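You operate a simulated robot arm through the tools that you are given. There is no shell and no other tool. Be economical: measure what you need, move in short steps, check, and stop when the job is done.

You are at the controls of a simulated two-armed robot. One attempt, no reset.

## Task
Whisk the cream thick in the blue bowl while you hold it.
Fine: pour it in from the yellow jug first; put the jug and the orange whisk back. Set down upright: yellow jug.

Only the result counts: the job must be done as asked and must still hold three seconds after the hand-in. Knocking over, shifting, dropping, spilling or breaking anything else fails it.

## Robot
Two 7-joint arms with two-finger parallel grippers on one trunk, on a base that drives. Base frame: it is fixed to the floor where the robot stands at the start and does not move with it; the origin is under the middle of the robot, x ahead of it, y to its left, z up; the surface under the hand at the start is at about z = 0.9. Units: m, degrees, N and s.
The left shoulder is at the start at [0.05, 0.209, 1.221], the right one opposite. With the tool pointing down near the work surface each hand reaches from about 0.26 to 0.92 m from the robot's upright axis, wherever it stands, measured 20 degrees to its own side. Payload 4.4 kg a hand.
The tool frame of a hand sits at the grasp point between the pads (the TCP): z along the fingers, y along the line on which they close. The tips reach 0.023 m beyond it. Largest opening 0.094 m; finger width 0.038, thickness 0.01; the body of the gripper, 0.054 by 0.096 m, starts 0.039 m behind the TCP.
Orientation is that of the tool frame in the base frame, as a unit quaternion [w, x, y, z]. With the fingers straight down and closing along the base's y, the tool's x points along the base's -x, its y along +y and its z along -z.

## Interface
- The arms move only by the tool drive_tool. It takes "left_rows", "right_rows" or both (then of equal length, played together; a hand with none holds still); each is a list of rows, each a list of 7 numbers: the shift along the tool's x, y, z in cm, then the turn, a rotation vector about the tool's x, y, z in degrees, then the finger opening in cm, from 0 to 9.4. In form: [[dx, dy, dz, ax, ay, az, hand], ...]. A call has 1 to 12 rows; each row is the pose to reach, as a shift and turn from the pose commanded when the call began, along the tool's axes at that moment. Each row takes 0.2 s and may step no farther than 0.05 m and 8.6 degrees from the row before; otherwise, or with a gripper value out of range, the whole call is refused. Where a pose cannot be reached the arm comes as near as it can. A force on the tool above 40 N (or 10 N above the force at the start of the call, whichever is more), or a blocked arm, ends the call early, and 0.2 s more pass. Each finger travels about 0.108 m/s and halts on what it meets, pressing with about 43 N; the grip force reading is that of the motor and also rises with nothing between the fingers. The clock runs only during rows and for 0.2 s after the last one: add rows that repeat a pose to give the fingers time. The reply holds the time, the measured pose of the TCP, the force on the tool along the base axes, the opening and the grip force, in the units named above and with some noise, with the torque about the TCP (base axes, N m) and any sound that the robot's microphone picked up, and new pictures: "pictures" is both (left out), scene, wrist or none (wrist: the cameras of the hands that moved).
- Cameras (640 x 400 px; columns grow to the right, rows downward): "scene" is now at [0.1541, -0.0281, 1.4048]; the picture's right is [-0.33, -0.95, 0.00], its down [-0.44, 0.15, -0.89] and it looks along [0.84, -0.29, -0.47] (base axes); focal length 214 px, centre (320, 200). "left" rides on the left gripper at [0.086, -0.016, -0.075] in its tool frame; the picture's right is [0.18, 0.98, 0.00], its down [-0.58, 0.11, -0.81] and it looks along [-0.79, 0.15, 0.59] (tool axes); focal length 243 px, centre (320, 200). "right" rides on the right gripper at [0.086, 0.016, -0.074] in its tool frame; the picture's right is [-0.18, 0.98, 0.00], its down [-0.58, -0.11, -0.81] and it looks along [-0.79, -0.15, 0.59] (tool axes); focal length 243 px, centre (320, 200). There is no depth. A picture from a camera that has moved, and an enlarged one, comes with that camera's place and axes in the base frame and with its lens.
- raise_lower(by): slides the trunk up (or, below 0, down) by that many m; the arms and the scene camera ride with it, the base frame stays. It gives what a move gives, with no picture.
- roll_base(legs): drives the robot by 1 to 6 legs, each [ahead, left, turn to the left] in m, m and degrees, along the robot's own axes; the way and the turn of a leg run together, so that a leg with both is an arc; at most 1.5 m and 180 degrees a leg. The arms and the cameras ride along, it lands a little off, and it stops where it bumps. It gives what a move gives, and a new picture of the scene camera.
- pan_tilt(pan, tilt): turns the head with the scene camera to pan (to the left, within 80 degrees either way) and tilt (down, from -29 to 69), counted from straight ahead of the robot. It gives what a move gives, and a new picture of the scene camera.
- inspect(camera, box): a new picture of the part [left, top, right, bottom] of that camera's present view, enlarged. The clock stands still meanwhile.
- close_job(): hands the job in; it is judged then, once.

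Go step by step. Nothing tells you exact positions but the pictures and the camera data: compare them with the known pose of the tool, close in by small moves and look again before you grip or let go. The budget is 120 turns and 260 pictures, counting those below and the enlarged ones. Unless the task says otherwise, let go and move clear before handing in, and close with one line.

The tools are called as a command line: name --argument value ..., lists and objects as JSON in quotes. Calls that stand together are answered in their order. drive_tool: Moves the arms, as the interface text tells. Its arguments: {"type":"object","properties":{"left_rows":{"type":"array"},"right_rows":{"type":"array"},"pictures":{"type":"string","enum":["both","scene","wrist","none"]}},"required":[]} The other tools are called the same way: raise_lower (by) slides the trunk up or down; roll_base (legs) drives the base; pan_tilt (pan, tilt) turns the head that bears the scene camera; inspect (camera, box) takes an enlarged picture of a part of a camera's view; close_job () hands the job in.

At the start:

```text
time_s: 0.0
left_tcp_pos: [0.432, 0.0316, 1.3187]
left_tool_rot: [0.0, 0.0, 1.0, -0.001]
left_ft_force: [-0.2, 0.1, 0.1]
left_moment: [0.0, -0.02, -0.01]
left_finger_gap: 0.0938
left_grip_force: 0.0
right_tcp_pos: [0.4481, -0.384, 1.3133]
right_tool_rot: [-0.001, 0.001, 1.0, 0.0]
right_ft_force: [-0.4, -0.3, 0.4]
right_moment: [-0.01, -0.02, 0.0]
right_finger_gap: 0.094
right_grip_force: 0.0
trunk travel left (down, up): [-0.3, 0.263]
robot x, y, heading: [0.0008, 0.0028, 0.2]
head pan, tilt: [-19.0, 27.7]
```

scene: 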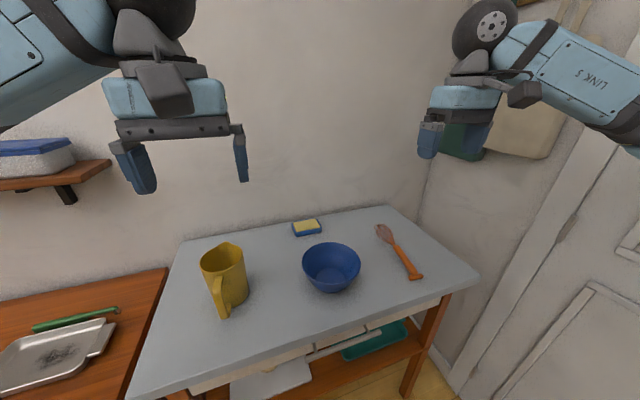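
right: 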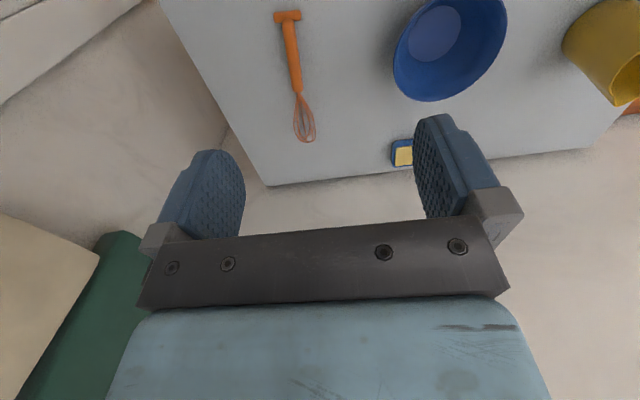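
left: 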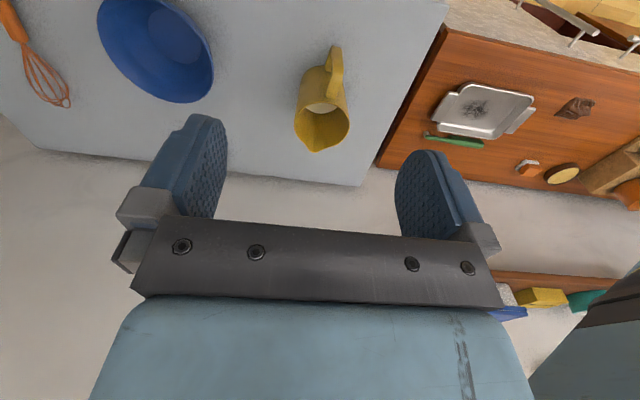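

I see the jug (about x 0.60, y 0.08), the bowl (about 0.57, -0.20) and the whisk (about x 0.5–0.72, y -0.46) on the table. I'll take enlarged views before moving.

inspect --camera "scene" --box '[180, 200, 440, 340]'

inspect --camera "left" --box '[80, 0, 400, 200]'

inspect --camera "right" --box '[240, 0, 560, 200]'

```text
2.46 times, centred on (310, 270) of scene
camera zoom: at [0.1541, -0.0281, 1.4048], right [-0.33, -0.95, 0.0], down [-0.44, 0.15, -0.89], along [0.84, -0.29, -0.47], focal length 528 px, centre (345, 28)
```

zoom: 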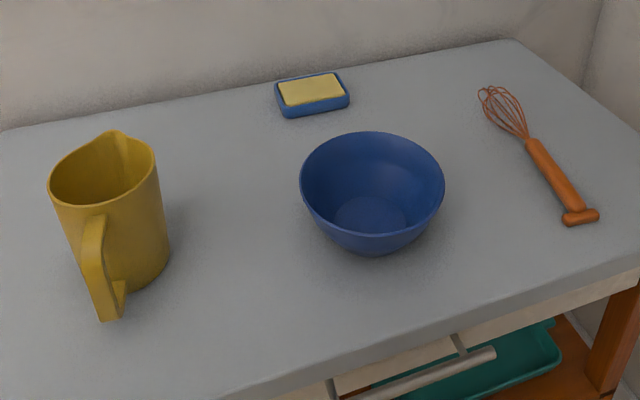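

```text
2.00 times, centred on (240, 100) of left
camera zoom: at [0.3453, 0.0154, 1.3922], right [-0.18, 0.98, 0.0], down [0.58, 0.11, 0.81], along [0.79, 0.15, -0.59], focal length 485 px, centre (480, 400)
```

zoom: 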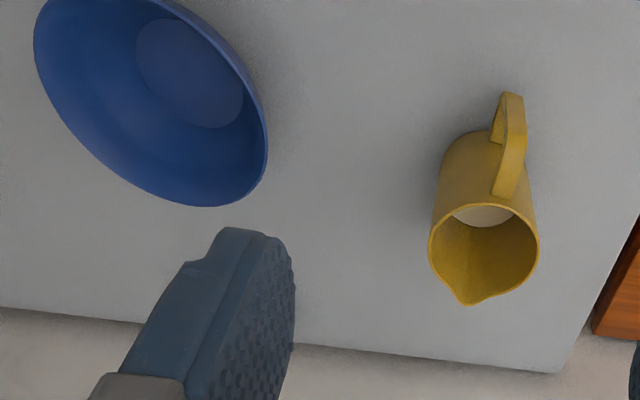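

```text
2.00 times, centred on (400, 100) of right
camera zoom: at [0.3615, -0.3678, 1.3884], right [0.18, 0.98, 0.0], down [0.58, -0.11, 0.81], along [0.79, -0.15, -0.59], focal length 485 px, centre (160, 400)
```

zoom: 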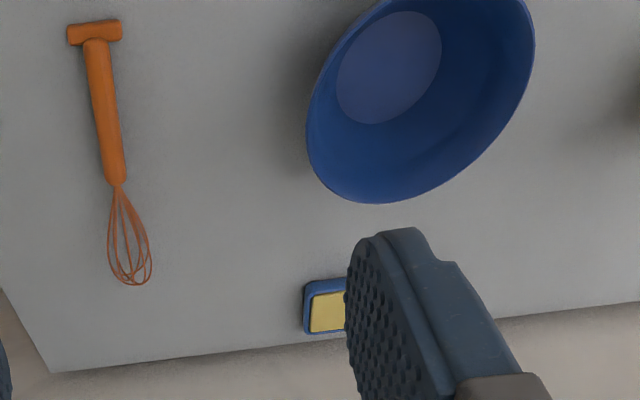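

The jug axis is near (0.61, 0.07) with its rim at z≈1.03, and its handle faces me at x≈0.51–0.54, y≈0.077. I'll bring the left hand, fingers forward and tilted down, to a spot behind the handle.

drive_tool --left_rows '[[0, 0.6, 3, 0, -8, 0, 9.4], [0, 1.2, 6, 0, -16, 0, 9.4], [0.5, 1.8, 9, 0, -24, 0, 9.4], [1, 2.4, 13, 0, -32, 0, 8], [1.5, 3, 17, 0, -40, 0, 7], [2, 3.6, 21, 0, -48, 0, 6], [2, 4.2, 24, 0, -56, 0, 6], [2, 4.5, 26, 0, -62, 0, 6], [2, 4.5, 26, 0, -62, 0, 6]]'

```text
time_s: 2.0
left_tcp_pos: [0.4097, 0.0769, 1.059]
left_tool_rot: [0.515, 0.0, 0.857, 0.0]
left_ft_force: [-0.4, -0.5, 0.3]
left_moment: [0.03, 0.0, 0.01]
left_finger_gap: 0.0598
left_grip_force: 0.2
right_tcp_pos: [0.4481, -0.384, 1.3128]
right_tool_rot: [-0.001, 0.0, 1.0, 0.001]
right_ft_force: [0.2, -0.5, -0.3]
right_moment: [-0.06, 0.0, -0.03]
right_finger_gap: 0.0941
right_grip_force: 0.1
trunk travel left (down, up): [-0.3, 0.263]
robot x, y, heading: [-0.0002, -0.0015, -0.1]
head pan, tilt: [-19.0, 27.7]
camera scene: at [0.154, -0.0284, 1.4048], right [-0.33, -0.95, 0.0], down [-0.44, 0.15, -0.89], along [0.84, -0.29, -0.47], focal length 214 px, centre (320, 200)
camera left: at [0.3039, 0.0609, 1.0168], right [-0.09, 0.98, -0.16], down [-0.44, 0.11, 0.89], along [0.89, 0.15, 0.42], focal length 243 px, centre (320, 200)
```

scene: 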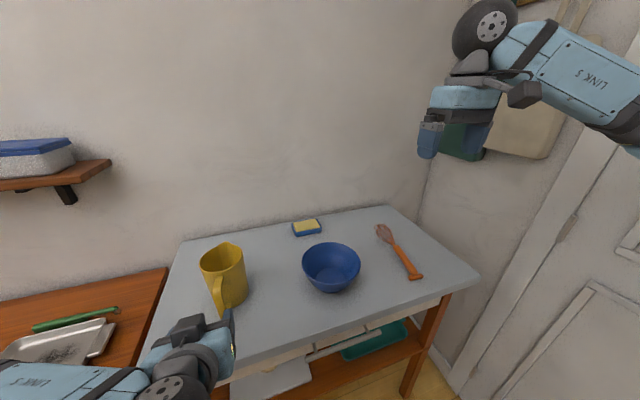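
left: 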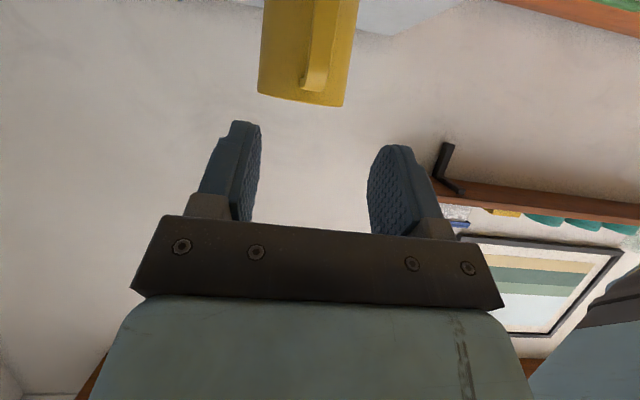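

The left hand is aligned with the handle in y. I'll advance along the fingers, stopping just short to check.

drive_tool --left_rows '[[0.4, -0.1, 3, 0, 0, 0, 6], [0.8, -0.2, 6, 0, 0, 0, 6], [1.2, -0.2, 9, 0, 0, 0, 6], [1.5, -0.2, 11, 0, 0, 0, 6], [1.5, -0.2, 11, 0, 0, 0, 6]]'

inspect --camera "scene" --box '[140, 220, 340, 380]'

```text
time_s: 3.2
left_tcp_pos: [0.5009, 0.0737, 0.995]
left_tool_rot: [0.515, 0.0, 0.857, 0.0]
left_ft_force: [0.1, 0.0, -0.4]
left_moment: [0.01, 0.0, 0.0]
left_finger_gap: 0.06
left_grip_force: 0.0
right_tcp_pos: [0.4483, -0.3833, 1.3127]
right_tool_rot: [0.001, 0.0, 1.0, 0.001]
right_ft_force: [0.2, 0.5, -0.4]
right_moment: [-0.01, -0.03, -0.01]
right_finger_gap: 0.0938
right_grip_force: 0.0
trunk travel left (down, up): [-0.3, 0.263]
robot x, y, heading: [0.002, 0.0002, 0.1]
head pan, tilt: [-19.0, 27.7]
camera scene: at [0.1541, -0.0282, 1.4048], right [-0.33, -0.95, 0.0], down [-0.44, 0.15, -0.89], along [0.84, -0.29, -0.47], focal length 214 px, centre (320, 200)
camera left: at [0.3948, 0.0576, 0.9524], right [-0.09, 0.98, -0.16], down [-0.44, 0.11, 0.89], along [0.89, 0.15, 0.42], focal length 243 px, centre (320, 200)
```

scene: 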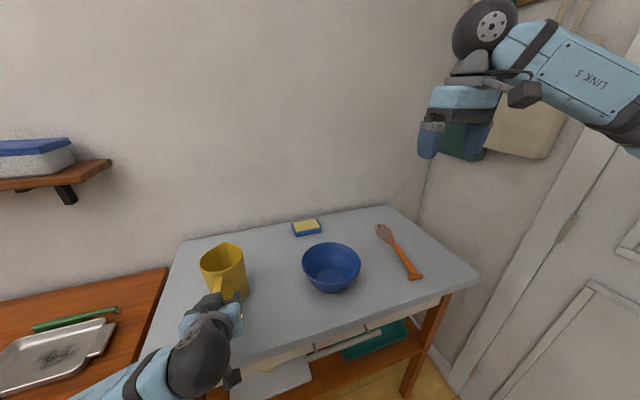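
left: 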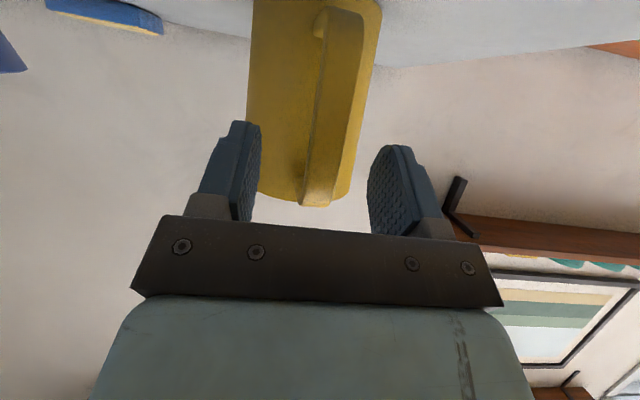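

```text
2.50 times, centred on (240, 300) of scene
camera zoom: at [0.1541, -0.0282, 1.4048], right [-0.33, -0.95, 0.0], down [-0.44, 0.15, -0.89], along [0.84, -0.29, -0.47], focal length 536 px, centre (520, -50)
```

zoom: 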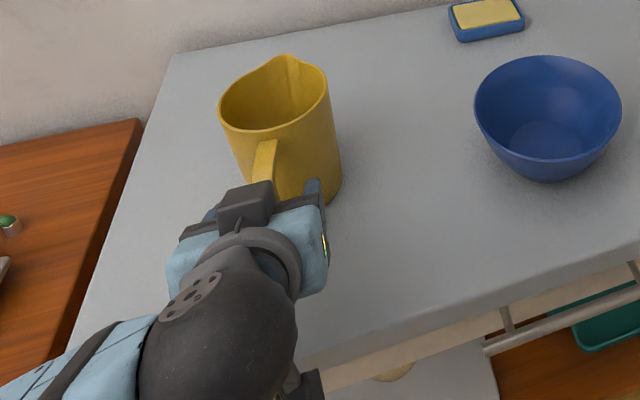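

The handle sits between the fingers, about 4 mm left of centre. I'll shift, advance 2.5 cm and close.

drive_tool --left_rows '[[0, 0.4, 1.2, 0, 0, 0, 6], [0, 0.4, 2.5, 0, 0, 0, 6], [0, 0.4, 2.5, 0, 0, 0, 4], [0, 0.4, 2.5, 0, 0, 0, 2.8], [0, 0.4, 2.5, 0, 0, 0, 1.5], [0, 0.4, 2.5, 0, 0, 0, 0], [0, 0.4, 2.5, 0, 0, 0, 0]]'

inspect --camera "scene" --box '[140, 220, 340, 380]'

```text
time_s: 4.8
left_tcp_pos: [0.5231, 0.0787, 0.9826]
left_tool_rot: [0.515, 0.0, 0.857, 0.0]
left_ft_force: [0.4, -0.9, 1.1]
left_moment: [-0.02, 0.06, -0.07]
left_finger_gap: 0.0186
left_grip_force: 42.9
right_tcp_pos: [0.4479, -0.3827, 1.3127]
right_tool_rot: [0.0, 0.0, 1.0, 0.0]
right_ft_force: [0.4, -0.5, 0.1]
right_moment: [0.01, -0.02, -0.03]
right_finger_gap: 0.0938
right_grip_force: 0.0
trunk travel left (down, up): [-0.3, 0.263]
robot x, y, heading: [0.0027, -0.0026, 0.4]
head pan, tilt: [-19.0, 27.7]
camera scene: at [0.1541, -0.0282, 1.4048], right [-0.33, -0.95, 0.0], down [-0.44, 0.15, -0.89], along [0.84, -0.29, -0.47], focal length 214 px, centre (320, 200)
camera left: at [0.4169, 0.0619, 0.9405], right [-0.09, 0.98, -0.16], down [-0.44, 0.11, 0.89], along [0.89, 0.15, 0.42], focal length 243 px, centre (320, 200)
```

scene: 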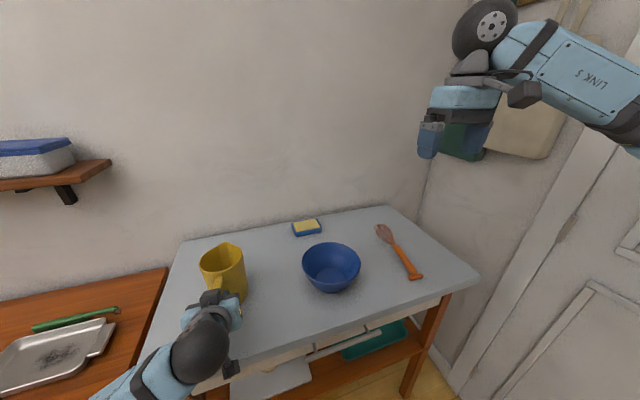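
left: 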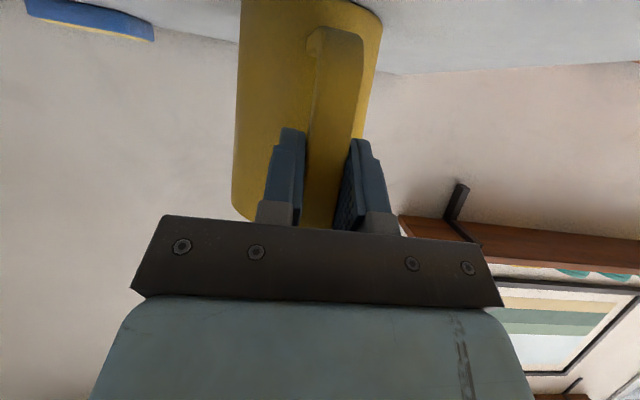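

```text
2.50 times, centred on (240, 300) of scene
camera zoom: at [0.1541, -0.0282, 1.4048], right [-0.33, -0.95, 0.0], down [-0.44, 0.15, -0.89], along [0.84, -0.29, -0.47], focal length 536 px, centre (520, -50)
```

zoom: 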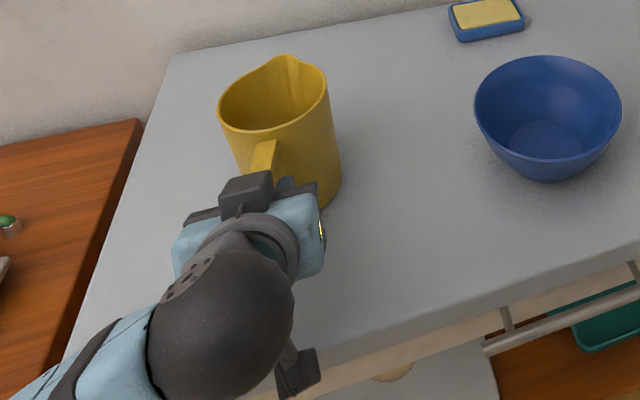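

The handle is gripped (gap 1.9 cm). I'll lift the jug straight up 16 cm.

drive_tool --left_rows '[[-1.77, 0, -0.94, 0, 0, 0, 0], [-3.53, 0, -1.88, 0, 0, 0, 0], [-5.3, 0, -2.8, 0, 0, 0, 0], [-7.95, 0, -4.2, 0, 0, 0, 0], [-10.6, 0, -5.6, 0, 0, 0, 0], [-14.1, 0, -7.5, 0, 0, 0, 0], [-14.1, 0, -7.5, 0, 0, 0, 0]]'

```text
time_s: 6.4
left_tcp_pos: [0.5241, 0.079, 1.1415]
left_tool_rot: [0.514, -0.001, 0.858, 0.0]
left_ft_force: [0.6, 0.3, -2.4]
left_moment: [0.01, 0.22, -0.02]
left_finger_gap: 0.0181
left_grip_force: 43.3
right_tcp_pos: [0.4489, -0.3823, 1.3137]
right_tool_rot: [0.0, 0.001, 1.0, 0.0]
right_ft_force: [-0.4, -0.1, -0.1]
right_moment: [-0.03, 0.0, -0.01]
right_finger_gap: 0.0937
right_grip_force: 0.1
trunk travel left (down, up): [-0.3, 0.263]
robot x, y, heading: [-0.0021, 0.0003, 0.1]
head pan, tilt: [-19.0, 27.7]
camera scene: at [0.1546, -0.0273, 1.4048], right [-0.33, -0.95, 0.0], down [-0.44, 0.15, -0.89], along [0.84, -0.29, -0.47], focal length 214 px, centre (320, 200)
camera left: at [0.4179, 0.0626, 1.0994], right [-0.09, 0.98, -0.16], down [-0.44, 0.11, 0.89], along [0.89, 0.15, 0.42], focal length 243 px, centre (320, 200)
```

scene: 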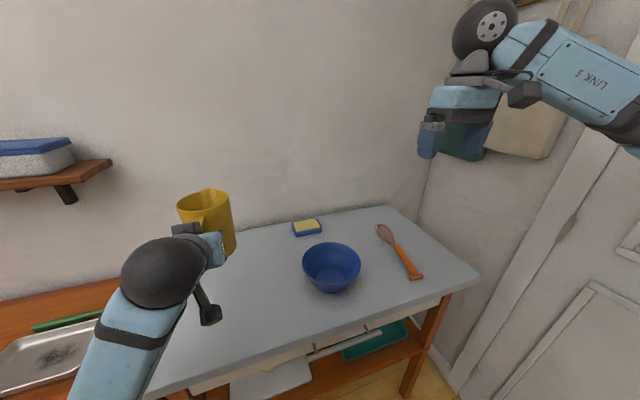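
left: 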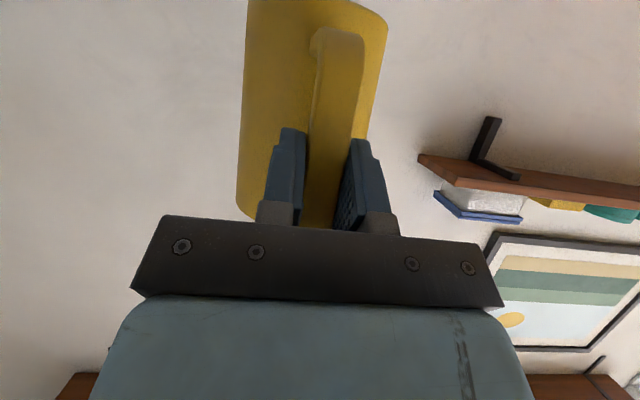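

The jug is up and weighs only about 2.5 N. I'll swing it to yaw -45° with the spout toward the bowl (centre about 0.567, -0.205), still upright.

drive_tool --left_rows '[[0.34, -2.1, -0.87, 5, 0, 2.6, 0], [0.68, -4.2, -1.73, 9.9, 0, 5.3, 0], [1.02, -6.3, -2.6, 14.9, 0, 7.9, 0], [1.36, -8.45, -3.46, 19.9, 0, 10.5, 0], [1.7, -10.5, -4.33, 24.8, 0, 13.2, 0], [2.04, -12.7, -5.2, 29.8, 0, 15.8, 0], [2.38, -14.8, -6.06, 34.7, 0, 18.5, 0], [2.72, -16.9, -6.93, 39.7, 0, 21.1, 0], [2.72, -16.9, -6.93, 39.7, 0, 21.1, 0]]'

inspect --camera "scene" --box '[220, 160, 420, 320]'

```text
time_s: 8.4
left_tcp_pos: [0.4496, -0.0908, 1.1505]
left_tool_rot: [0.476, 0.328, 0.792, -0.198]
left_ft_force: [-0.2, 0.2, -2.5]
left_moment: [0.15, 0.16, 0.01]
left_finger_gap: 0.0176
left_grip_force: 43.0
right_tcp_pos: [0.4479, -0.3826, 1.3127]
right_tool_rot: [0.0, -0.001, 1.0, 0.0]
right_ft_force: [0.4, 0.1, 0.6]
right_moment: [0.03, 0.01, -0.01]
right_finger_gap: 0.0939
right_grip_force: 0.0
trunk travel left (down, up): [-0.3, 0.263]
robot x, y, heading: [0.0032, -0.0016, 0.2]
head pan, tilt: [-19.0, 27.7]
camera scene: at [0.1544, -0.0279, 1.4048], right [-0.33, -0.95, 0.0], down [-0.44, 0.15, -0.89], along [0.84, -0.29, -0.47], focal length 214 px, centre (320, 200)
camera left: at [0.3631, -0.0271, 1.1079], right [0.63, 0.76, -0.16], down [-0.23, 0.39, 0.89], along [0.74, -0.53, 0.42], focal length 243 px, centre (320, 200)
```

scene: 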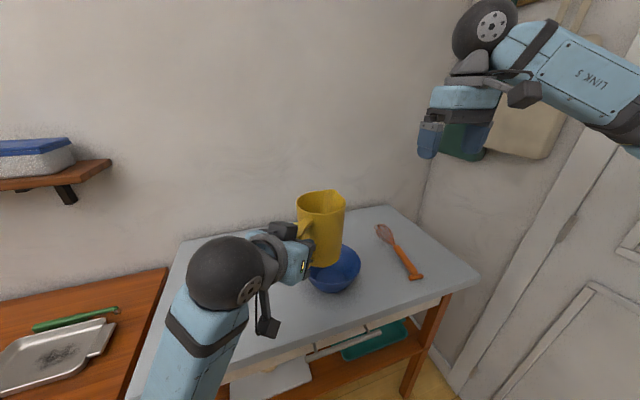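
left: 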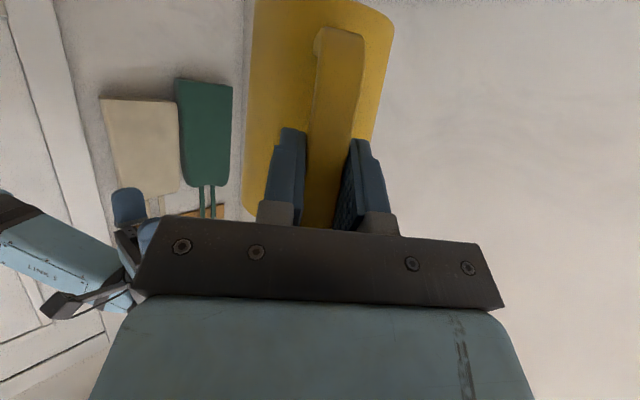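

```text
2.50 times, centred on (320, 240) of scene
camera zoom: at [0.1544, -0.0279, 1.4048], right [-0.33, -0.95, 0.0], down [-0.44, 0.15, -0.89], along [0.84, -0.29, -0.47], focal length 536 px, centre (320, 100)
```

zoom: 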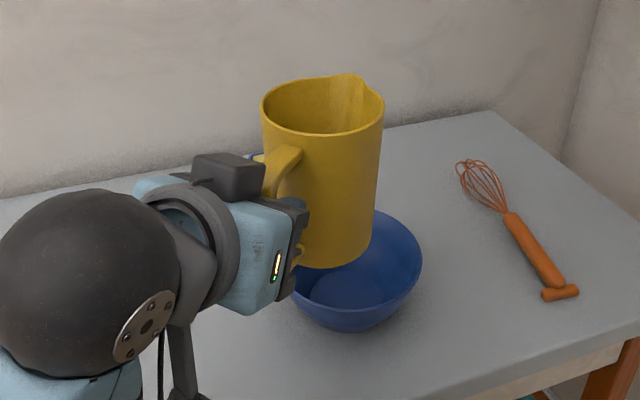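

The jug hangs upright with its spout over the bowl. I'll tilt it forward about the spout to 56° and check.

drive_tool --left_rows '[[-0.1, 0, -0.6, 0, 8, 0, 0], [-0.1, 0, -0.9, 0, 16, 0, 0], [0.5, 0, -0.4, 0, 24, 0, 0], [0.2, 0, -0.1, 0, 32, 0, 0], [0.3, 0, 0.7, 0, 40, 0, 0], [-0.1, 0, 1.6, 0, 48, 0, 0], [-0.5, 0, 2.8, 0, 56, 0, 0], [-0.5, 0, 2.8, 0, 56, 0, 0]]'

inspect --camera "scene" --box '[220, 160, 420, 320]'

```text
time_s: 10.2
left_tcp_pos: [0.4692, -0.1085, 1.142]
left_tool_rot: [0.047, 0.381, 0.923, -0.021]
left_ft_force: [-0.2, 0.5, -2.4]
left_moment: [0.06, 0.05, -0.01]
left_finger_gap: 0.0177
left_grip_force: 42.6
right_tcp_pos: [0.4484, -0.3834, 1.3126]
right_tool_rot: [0.0, 0.0, 1.0, 0.0]
right_ft_force: [-0.3, -0.5, 0.1]
right_moment: [0.0, -0.01, 0.03]
right_finger_gap: 0.094
right_grip_force: 0.1
trunk travel left (down, up): [-0.3, 0.263]
robot x, y, heading: [0.0025, -0.0001, -0.0]
head pan, tilt: [-19.0, 27.7]
camera scene: at [0.1543, -0.0276, 1.4048], right [-0.33, -0.95, 0.0], down [-0.44, 0.15, -0.89], along [0.84, -0.29, -0.47], focal length 214 px, centre (320, 200)
camera left: at [0.3916, -0.0537, 1.2054], right [0.56, 0.83, -0.02], down [0.43, -0.27, 0.86], along [0.71, -0.5, -0.51], focal length 243 px, centre (320, 200)
```

scene: 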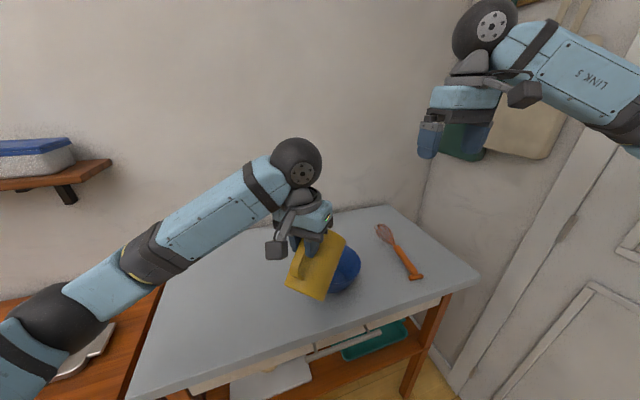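
left: 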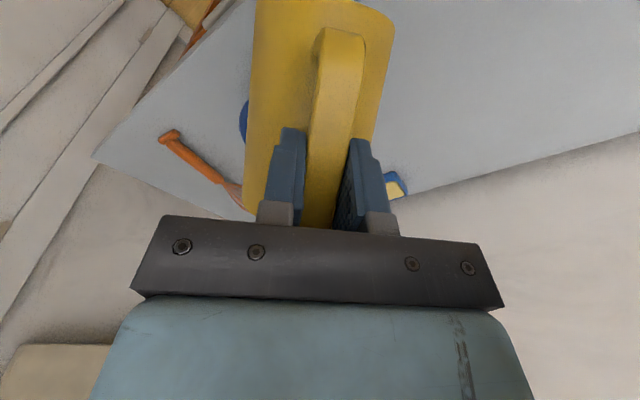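

```text
2.50 times, centred on (320, 240) of scene
camera zoom: at [0.1543, -0.0276, 1.4048], right [-0.33, -0.95, 0.0], down [-0.44, 0.15, -0.89], along [0.84, -0.29, -0.47], focal length 536 px, centre (320, 100)
```

zoom: 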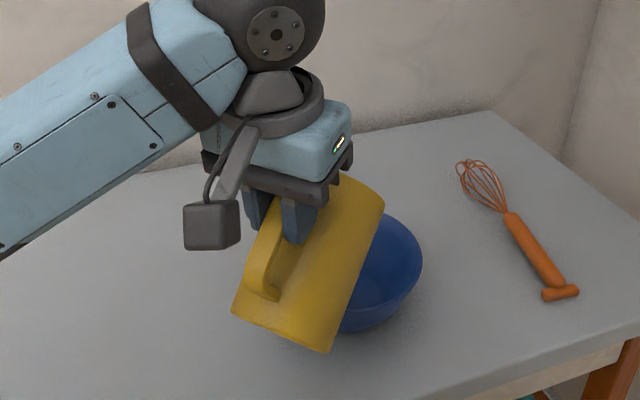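

The tilt tracks well and there's no sign of a pour yet. I'll continue slowly to 80°.

drive_tool --left_rows '[[-0.77, 0, -0.23, 0, 4, 0, 0], [-1.54, 0, -0.46, 0, 8, 0, 0], [-2.4, 0, -0.8, 0, 12, 0, 0], [-3.3, 0, -1.16, 0, 16, 0, 0], [-4.3, 0, -1.6, 0, 20, 0, 0], [-5.26, 0, -2.1, 0, 24, 0, 0], [-5.26, 0, -2.1, 0, 24, 0, 0], [-5.26, 0, -2.1, 0, 24, 0, 0]]'

inspect --camera "scene" --box '[220, 160, 420, 320]'

```text
time_s: 12.0
left_tcp_pos: [0.5046, -0.1438, 1.1666]
left_tool_rot: [-0.144, 0.378, 0.912, 0.06]
left_ft_force: [-0.9, 0.3, -2.2]
left_moment: [0.01, 0.01, -0.02]
left_finger_gap: 0.0178
left_grip_force: 42.9
right_tcp_pos: [0.4482, -0.3836, 1.3131]
right_tool_rot: [0.0, 0.0, 1.0, 0.0]
right_ft_force: [-0.5, -0.2, 0.1]
right_moment: [0.01, 0.03, 0.02]
right_finger_gap: 0.0943
right_grip_force: 0.1
trunk travel left (down, up): [-0.3, 0.263]
robot x, y, heading: [-0.0028, 0.0009, -0.0]
head pan, tilt: [-19.0, 27.7]
camera scene: at [0.1542, -0.0283, 1.4048], right [-0.33, -0.95, 0.0], down [-0.44, 0.15, -0.89], along [0.84, -0.29, -0.47], focal length 214 px, centre (320, 200)
camera left: at [0.4516, -0.1145, 1.2643], right [0.57, 0.82, 0.06], down [0.64, -0.49, 0.59], along [0.51, -0.3, -0.81], focal length 243 px, centre (320, 200)
```

scene: 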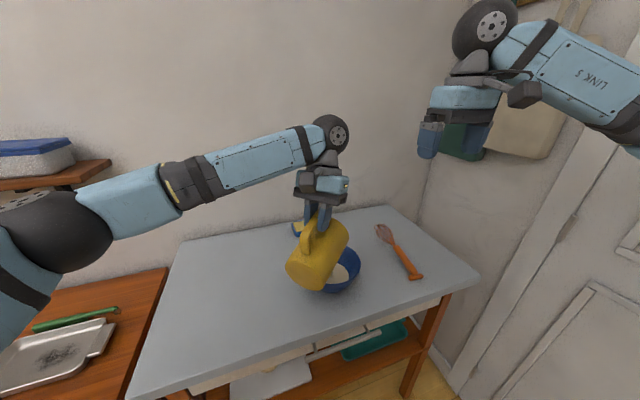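
left: 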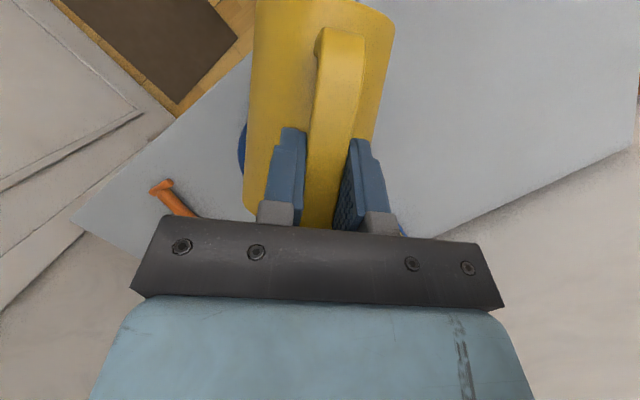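

```text
2.50 times, centred on (320, 240) of scene
camera zoom: at [0.1542, -0.0283, 1.4048], right [-0.33, -0.95, 0.0], down [-0.44, 0.15, -0.89], along [0.84, -0.29, -0.47], focal length 536 px, centre (320, 100)
```

zoom: 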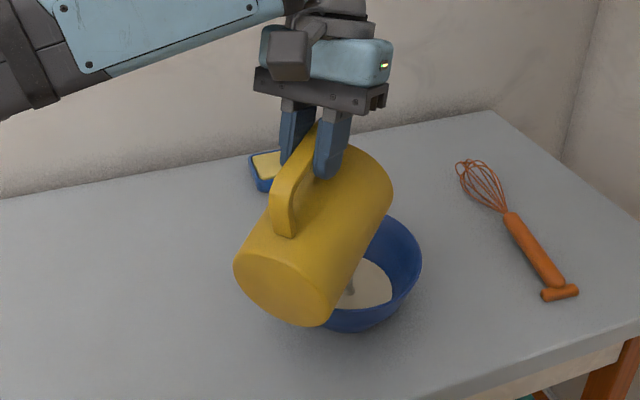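

Cream is flowing into the bowl cleanly. I'll continue to about 104° and hold so the jug drains.

drive_tool --left_rows '[[-0.8, 0, -0.72, 0, 4, 0, 0], [-1.64, 0, -1.44, 0, 8, 0, 0], [-2.5, 0, -2.05, 0, 12, 0, 0], [-3.45, 0, -2.65, 0, 16, 0, 0], [-4.4, 0, -3.1, 0, 20, 0, 0], [-5.43, 0, -3.58, 0, 24, 0, 0], [-5.43, 0, -3.58, 0, 24, 0, 0], [-5.43, 0, -3.58, 0, 24, 0, 0], [-5.43, 0, -3.58, 0, 24, 0, 0], [-5.43, 0, -3.58, 0, 24, 0, 0]]'

inspect --camera "scene" --box '[220, 160, 420, 320]'

```text
time_s: 14.2
left_tcp_pos: [0.521, -0.1528, 1.1735]
left_tool_rot: [-0.331, 0.357, 0.863, 0.136]
left_ft_force: [0.4, 0.5, -0.5]
left_moment: [-0.05, -0.02, -0.04]
left_finger_gap: 0.0176
left_grip_force: 42.7
left hand out of reach, approached as far as the arm can: row 5, 6, 7, 8, 9, 10
right_tcp_pos: [0.4492, -0.3829, 1.3132]
right_tool_rot: [0.0, 0.0, 1.0, 0.0]
right_ft_force: [-0.4, -0.7, 0.5]
right_moment: [-0.01, -0.02, -0.01]
right_finger_gap: 0.0939
right_grip_force: 0.1
trunk travel left (down, up): [-0.3, 0.263]
robot x, y, heading: [0.0028, -0.0025, -0.1]
head pan, tilt: [-19.0, 27.7]
camera scene: at [0.1543, -0.0281, 1.4048], right [-0.33, -0.95, 0.0], down [-0.44, 0.15, -0.89], along [0.84, -0.29, -0.47], focal length 214 px, centre (320, 200)
camera left: at [0.5001, -0.1534, 1.2852], right [0.6, 0.79, 0.12], down [0.76, -0.61, 0.21], along [0.24, -0.03, -0.97], focal length 243 px, centre (320, 200)
```

scene: 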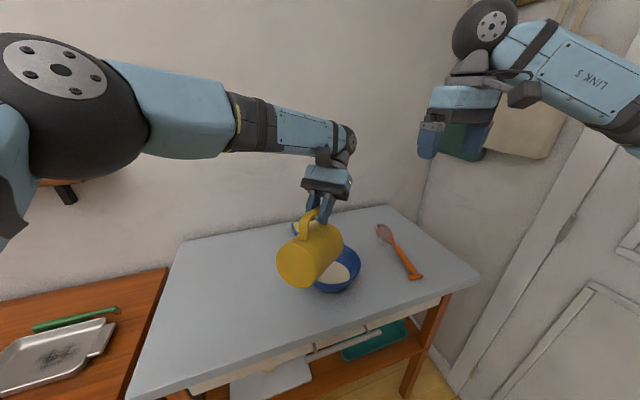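
left: 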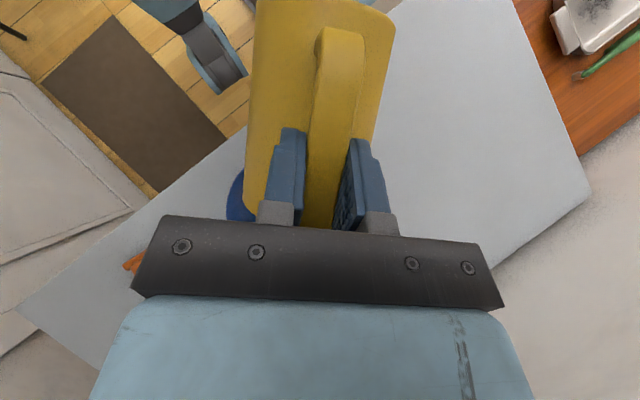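

```text
2.50 times, centred on (320, 240) of scene
camera zoom: at [0.1543, -0.0281, 1.4048], right [-0.33, -0.95, 0.0], down [-0.44, 0.15, -0.89], along [0.84, -0.29, -0.47], focal length 536 px, centre (320, 100)
```

zoom: 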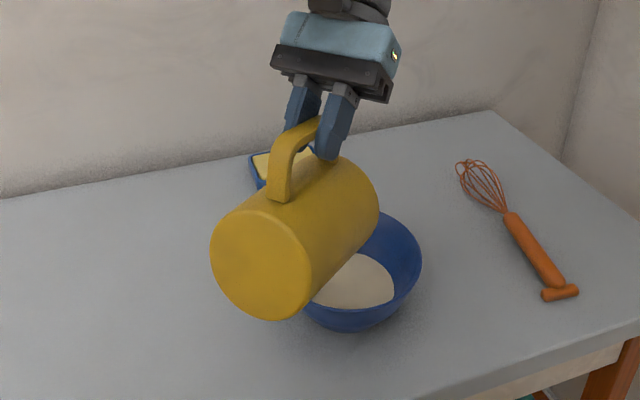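

The arm fell about 4 cm short of the last position, but the tilt was reached and the spout stays over the bowl. The force reading shows the jug is almost empty, so I'll hold a moment to drain it.

drive_tool --left_rows '[[0.3, 0, 0.3, 0, 0, 0, 0], [0.3, 0, 0.3, 0, 0, 0, 0], [0.3, 0, 0.3, 0, 0, 0, 0], [0.3, 0, 0.3, 0, 0, 0, 0], [0.3, 0, 0.3, 0, 0, 0, 0], [0.3, 0, 0.3, 0, 0, 0, 0]]' --pictures "none"

inspect --camera "scene" --box '[270, 200, 390, 320]'

```text
time_s: 15.6
left_tcp_pos: [0.5176, -0.1486, 1.173]
left_tool_rot: [-0.332, 0.357, 0.862, 0.138]
left_ft_force: [0.0, 0.5, -0.7]
left_moment: [0.01, -0.01, -0.01]
left_finger_gap: 0.0177
left_grip_force: 43.3
right_tcp_pos: [0.4494, -0.3841, 1.3132]
right_tool_rot: [0.0, 0.001, 1.0, 0.0]
right_ft_force: [-0.1, 0.2, 0.4]
right_moment: [0.0, 0.0, 0.01]
right_finger_gap: 0.0942
right_grip_force: 0.1
trunk travel left (down, up): [-0.3, 0.263]
robot x, y, heading: [-0.0005, 0.0031, 0.1]
head pan, tilt: [-19.0, 27.7]
```

```text
3.33 times, centred on (330, 260) of scene
camera zoom: at [0.1543, -0.0281, 1.4048], right [-0.33, -0.95, 0.0], down [-0.44, 0.15, -0.89], along [0.84, -0.29, -0.47], focal length 715 px, centre (287, 0)
```

zoom: 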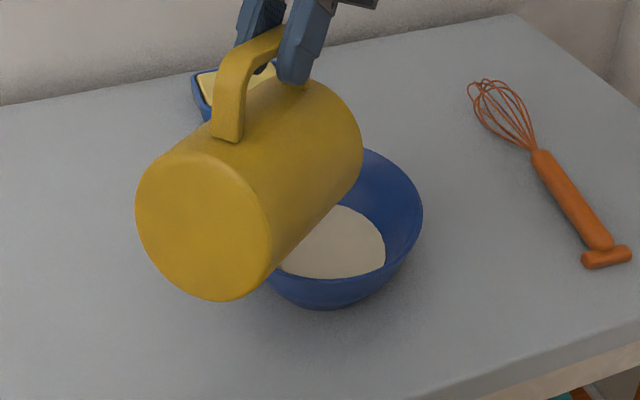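

The jug is empty and I see no spill. I'll tilt it back upright while retreating, keeping the spout over the bowl.

drive_tool --left_rows '[[0.55, 0, 0.44, 0, -8, 0, 0], [1.1, 0, 0.88, 0, -16, 0, 0], [1.66, 0, 1.33, 0, -24, 0, 0], [2.2, 0, 1.77, 0, -32, 0, 0], [2.77, 0, 2.2, 0, -40, 0, 0], [3.3, 0, 2.66, 0, -48, 0, 0], [3.9, 0, 3.1, 0, -56, 0, 0], [4.4, 0, 3.5, 0, -64, 0, 0], [5, 0, 4, 0, -72, 0, 0], [5.5, 0, 4.4, 0, -80, 0, 0], [6.1, 0, 4.9, 0, -88, 0, 0], [6.65, 0, 5.32, 0, -96, 0, 0]]'

inspect --camera "scene" --box '[220, 160, 420, 320]'

```text
time_s: 18.2
left_tcp_pos: [0.4578, -0.0884, 1.1756]
left_tool_rot: [0.42, 0.341, 0.823, -0.176]
left_ft_force: [-0.1, -0.4, -1.8]
left_moment: [0.07, 0.1, 0.02]
left_finger_gap: 0.0176
left_grip_force: 43.1
right_tcp_pos: [0.4484, -0.3826, 1.3126]
right_tool_rot: [0.001, 0.0, 1.0, 0.0]
right_ft_force: [-0.7, 0.5, 0.3]
right_moment: [0.0, 0.02, 0.01]
right_finger_gap: 0.094
right_grip_force: 0.0
trunk travel left (down, up): [-0.3, 0.263]
robot x, y, heading: [-0.0, -0.0063, 0.0]
head pan, tilt: [-19.0, 27.7]
camera scene: at [0.1545, -0.0274, 1.4049], right [-0.33, -0.95, 0.0], down [-0.44, 0.15, -0.89], along [0.84, -0.29, -0.47], focal length 214 px, centre (320, 200)
camera left: at [0.3675, -0.021, 1.1488], right [0.62, 0.77, -0.15], down [-0.14, 0.3, 0.94], along [0.77, -0.56, 0.3], focal length 243 px, centre (320, 200)
```

scene: 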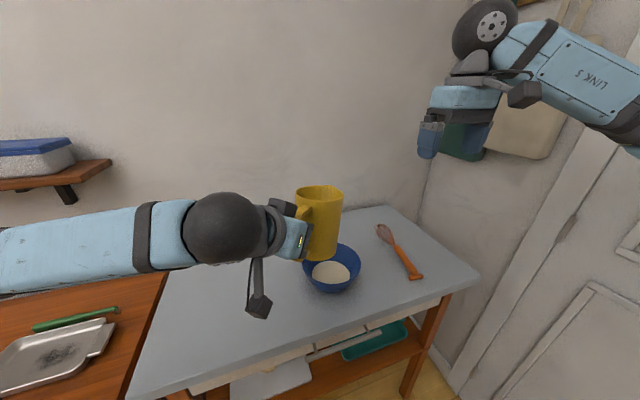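
left: 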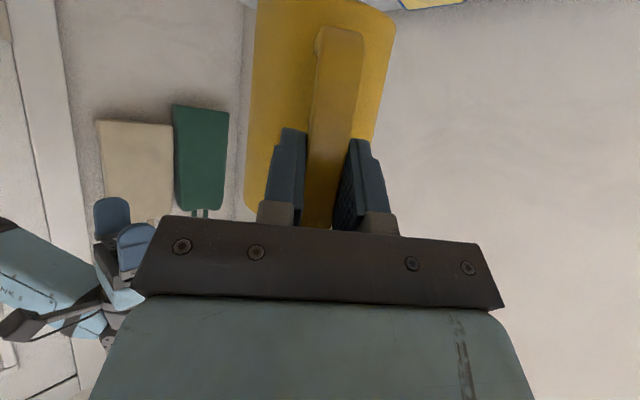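

```text
2.50 times, centred on (320, 240) of scene
camera zoom: at [0.1545, -0.0274, 1.4049], right [-0.33, -0.95, 0.0], down [-0.44, 0.15, -0.89], along [0.84, -0.29, -0.47], focal length 536 px, centre (320, 100)
```

zoom: 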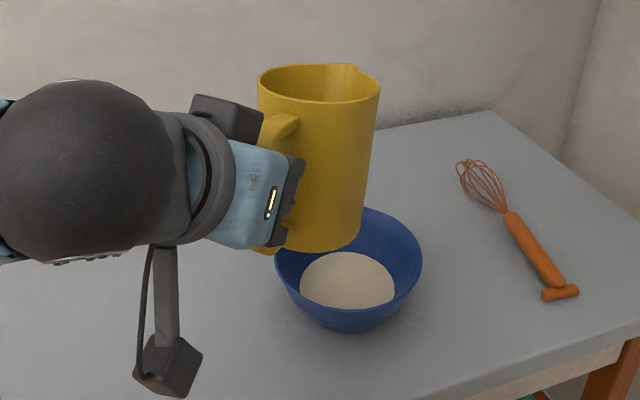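

The cream is in the bowl and nothing has spilled. Now I'll swing the jug back above its original spot.

drive_tool --left_rows '[[0.79, 2.05, -0.54, -4.8, -0.9, -3, 0], [1.59, 4.1, -1.07, -9.6, -1.9, -5.9, 0], [2.38, 6.15, -1.6, -14.4, -2.8, -8.9, 0], [3.17, 8.2, -2.15, -19.2, -3.75, -11.85, 0], [3.97, 10.25, -2.7, -24, -4.7, -14.8, 0], [4.76, 12.3, -3.2, -28.8, -5.6, -17.8, 0], [5.56, 14.35, -3.76, -33.6, -6.6, -20.7, 0], [6.35, 16.4, -4.3, -38.4, -7.5, -23.7, 0], [6.35, 16.4, -4.3, -38.4, -7.5, -23.7, 0]]'

inspect --camera "scene" --box '[120, 160, 420, 340]'

```text
time_s: 20.2
left_tcp_pos: [0.5208, 0.0772, 1.1505]
left_tool_rot: [0.515, 0.001, 0.857, 0.002]
left_ft_force: [0.3, -0.7, -0.8]
left_moment: [-0.02, 0.14, 0.0]
left_finger_gap: 0.0179
left_grip_force: 43.4
right_tcp_pos: [0.4479, -0.3843, 1.3127]
right_tool_rot: [0.0, 0.0, 1.0, 0.0]
right_ft_force: [-0.4, 0.2, -0.2]
right_moment: [-0.03, -0.01, 0.04]
right_finger_gap: 0.094
right_grip_force: 0.0
trunk travel left (down, up): [-0.3, 0.263]
robot x, y, heading: [-0.0015, -0.0014, 0.2]
head pan, tilt: [-19.0, 27.7]
camera scene: at [0.1542, -0.0284, 1.4048], right [-0.33, -0.95, 0.0], down [-0.44, 0.15, -0.89], along [0.84, -0.29, -0.47], focal length 214 px, centre (320, 200)
camera left: at [0.4153, 0.061, 1.1075], right [-0.09, 0.98, -0.16], down [-0.44, 0.1, 0.89], along [0.89, 0.15, 0.42], focal length 243 px, centre (320, 200)
```

scene: 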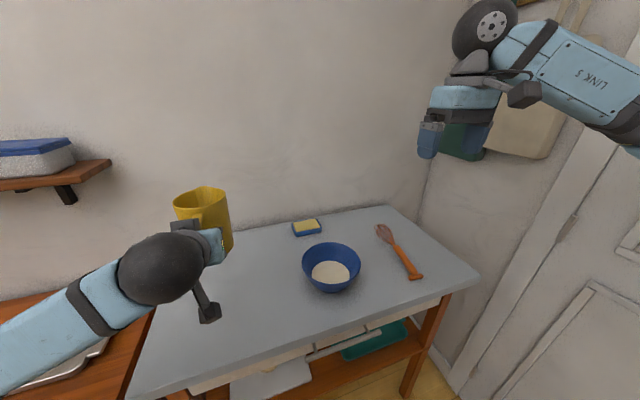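
left: 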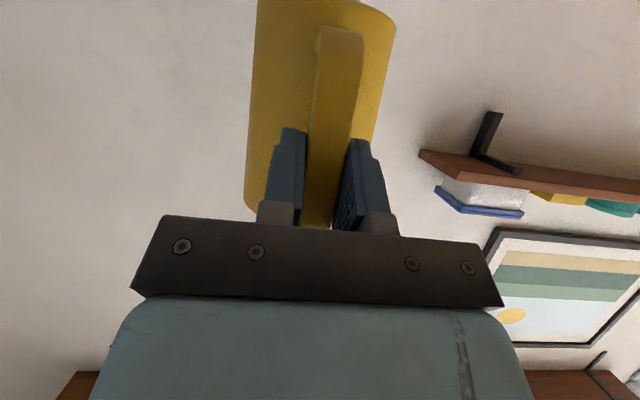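

```text
2.13 times, centred on (270, 250) of scene
camera zoom: at [0.1542, -0.0284, 1.4048], right [-0.33, -0.95, 0.0], down [-0.44, 0.15, -0.89], along [0.84, -0.29, -0.47], focal length 458 px, centre (427, 93)
```

zoom: 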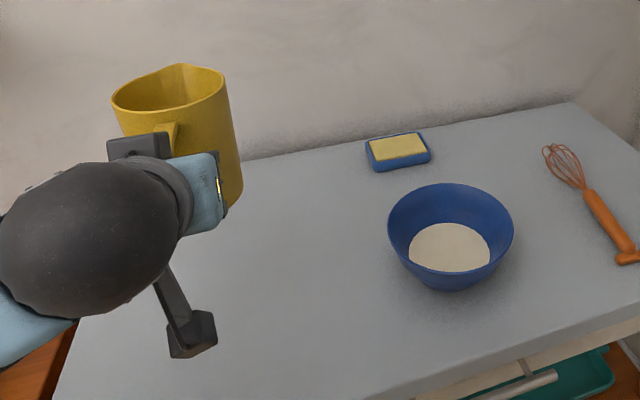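

The jug is back over its spot. I'll lower it, slowing near the table.

drive_tool --left_rows '[[3.0, 0.1, 1.7, 0, 0, 0, 0], [6.5, 0.2, 3.6, 0, 0, 0, 0], [10, 0.2, 5.5, 0, 0, 0, 0], [12.5, 0.2, 6.8, 0, 0, 0, 0], [13.6, 0.2, 7.4, 0, 0, 0, 0], [14.2, 0.2, 7.7, 0, 0, 0, 0], [14.5, 0.2, 7.87, 0, 0, 0, 0], [14.5, 0.2, 7.87, 0, 0, 0, 0]]'

inspect --camera "scene" --box '[140, 220, 340, 380]'

```text
time_s: 22.0
left_tcp_pos: [0.5247, 0.0803, 0.9856]
left_tool_rot: [0.515, 0.001, 0.857, 0.002]
left_ft_force: [0.5, -0.2, -1.4]
left_moment: [-0.01, 0.12, 0.03]
left_finger_gap: 0.0178
left_grip_force: 42.8
right_tcp_pos: [0.4479, -0.385, 1.3137]
right_tool_rot: [0.001, 0.0, 1.0, 0.0]
right_ft_force: [1.1, 0.8, 0.0]
right_moment: [0.0, -0.02, -0.01]
right_finger_gap: 0.0942
right_grip_force: 0.0
trunk travel left (down, up): [-0.3, 0.263]
robot x, y, heading: [0.0017, 0.0032, -0.1]
head pan, tilt: [-19.0, 27.7]
camera scene: at [0.1543, -0.028, 1.4048], right [-0.33, -0.95, 0.0], down [-0.44, 0.15, -0.89], along [0.84, -0.29, -0.47], focal length 214 px, centre (320, 200)
camera left: at [0.4183, 0.0637, 0.9426], right [-0.09, 0.98, -0.16], down [-0.44, 0.1, 0.89], along [0.89, 0.15, 0.42], focal length 243 px, centre (320, 200)
```

scene: 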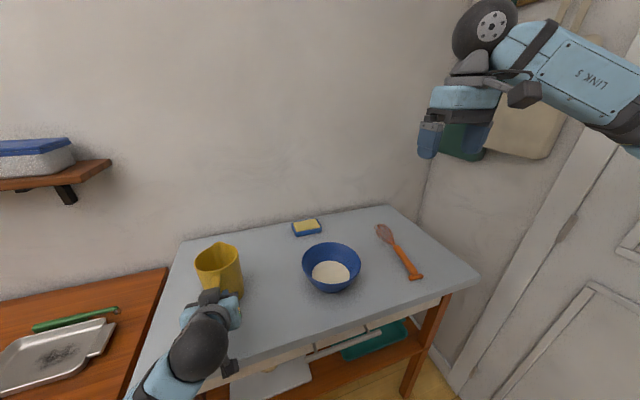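
left: 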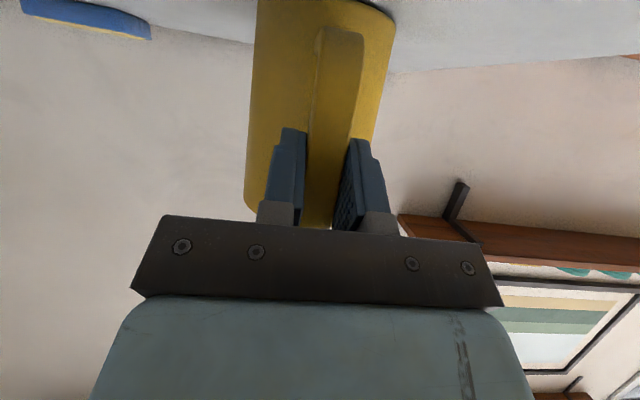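

```text
2.50 times, centred on (240, 300) of scene
camera zoom: at [0.1543, -0.028, 1.4048], right [-0.33, -0.95, 0.0], down [-0.44, 0.15, -0.89], along [0.84, -0.29, -0.47], focal length 536 px, centre (520, -50)
```

zoom: 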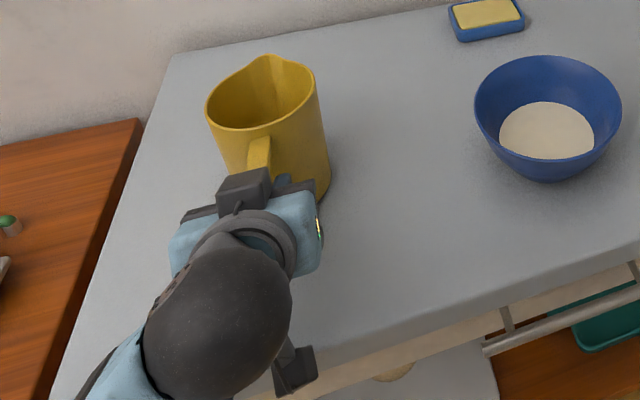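

The jug has shifted about 1 cm to the left, a small yaw in the grip. I'll yaw it back -6° and lower it the last few mm.

drive_tool --left_rows '[[0, 0, 0, 2.7, 0, 1.4, 0], [0, -0.1, 0, 5.3, 0, 2.8, 0], [0.15, -0.1, 0.07, 5.3, 0, 2.8, 0], [0.27, -0.1, 0.14, 5.3, 0, 2.8, 0], [0.35, -0.1, 0.19, 5.3, 0, 2.8, 0]]'

inspect --camera "scene" --box '[140, 220, 340, 380]'

```text
time_s: 23.2
left_tcp_pos: [0.5221, 0.0797, 0.9834]
left_tool_rot: [0.517, 0.044, 0.854, -0.025]
left_ft_force: [0.8, -0.1, 16.8]
left_moment: [-0.49, -1.33, 0.01]
left_finger_gap: 0.0178
left_grip_force: 42.7
right_tcp_pos: [0.4474, -0.3834, 1.3132]
right_tool_rot: [0.001, -0.001, 1.0, 0.0]
right_ft_force: [-0.6, -0.3, 0.1]
right_moment: [-0.01, 0.01, 0.0]
right_finger_gap: 0.0938
right_grip_force: 0.1
trunk travel left (down, up): [-0.3, 0.263]
robot x, y, heading: [0.0006, -0.0016, 0.3]
head pan, tilt: [-19.0, 27.7]
camera scene: at [0.1524, -0.0284, 1.4053], right [-0.33, -0.95, 0.0], down [-0.44, 0.15, -0.89], along [0.84, -0.29, -0.46], focal length 214 px, centre (320, 200)
camera left: at [0.4153, 0.0739, 0.9403], right [0.02, 0.99, -0.16], down [-0.43, 0.15, 0.89], along [0.9, 0.06, 0.43], focal length 243 px, centre (320, 200)
```

scene: 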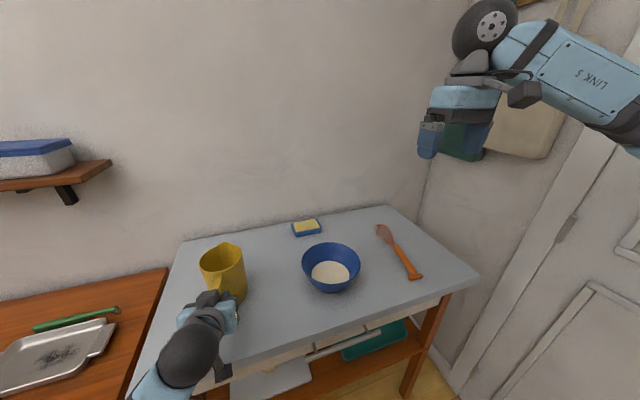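
left: 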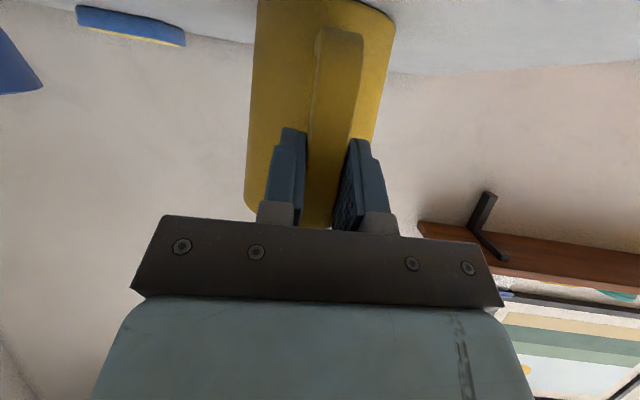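

```text
2.50 times, centred on (240, 300) of scene
camera zoom: at [0.1524, -0.0284, 1.4053], right [-0.33, -0.95, 0.0], down [-0.44, 0.15, -0.89], along [0.84, -0.29, -0.46], focal length 536 px, centre (520, -50)
```

zoom: 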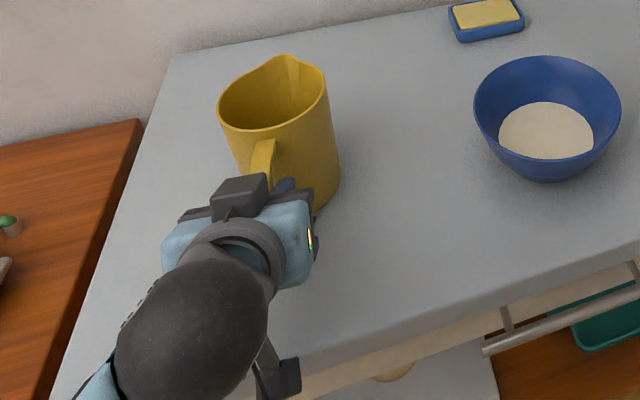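

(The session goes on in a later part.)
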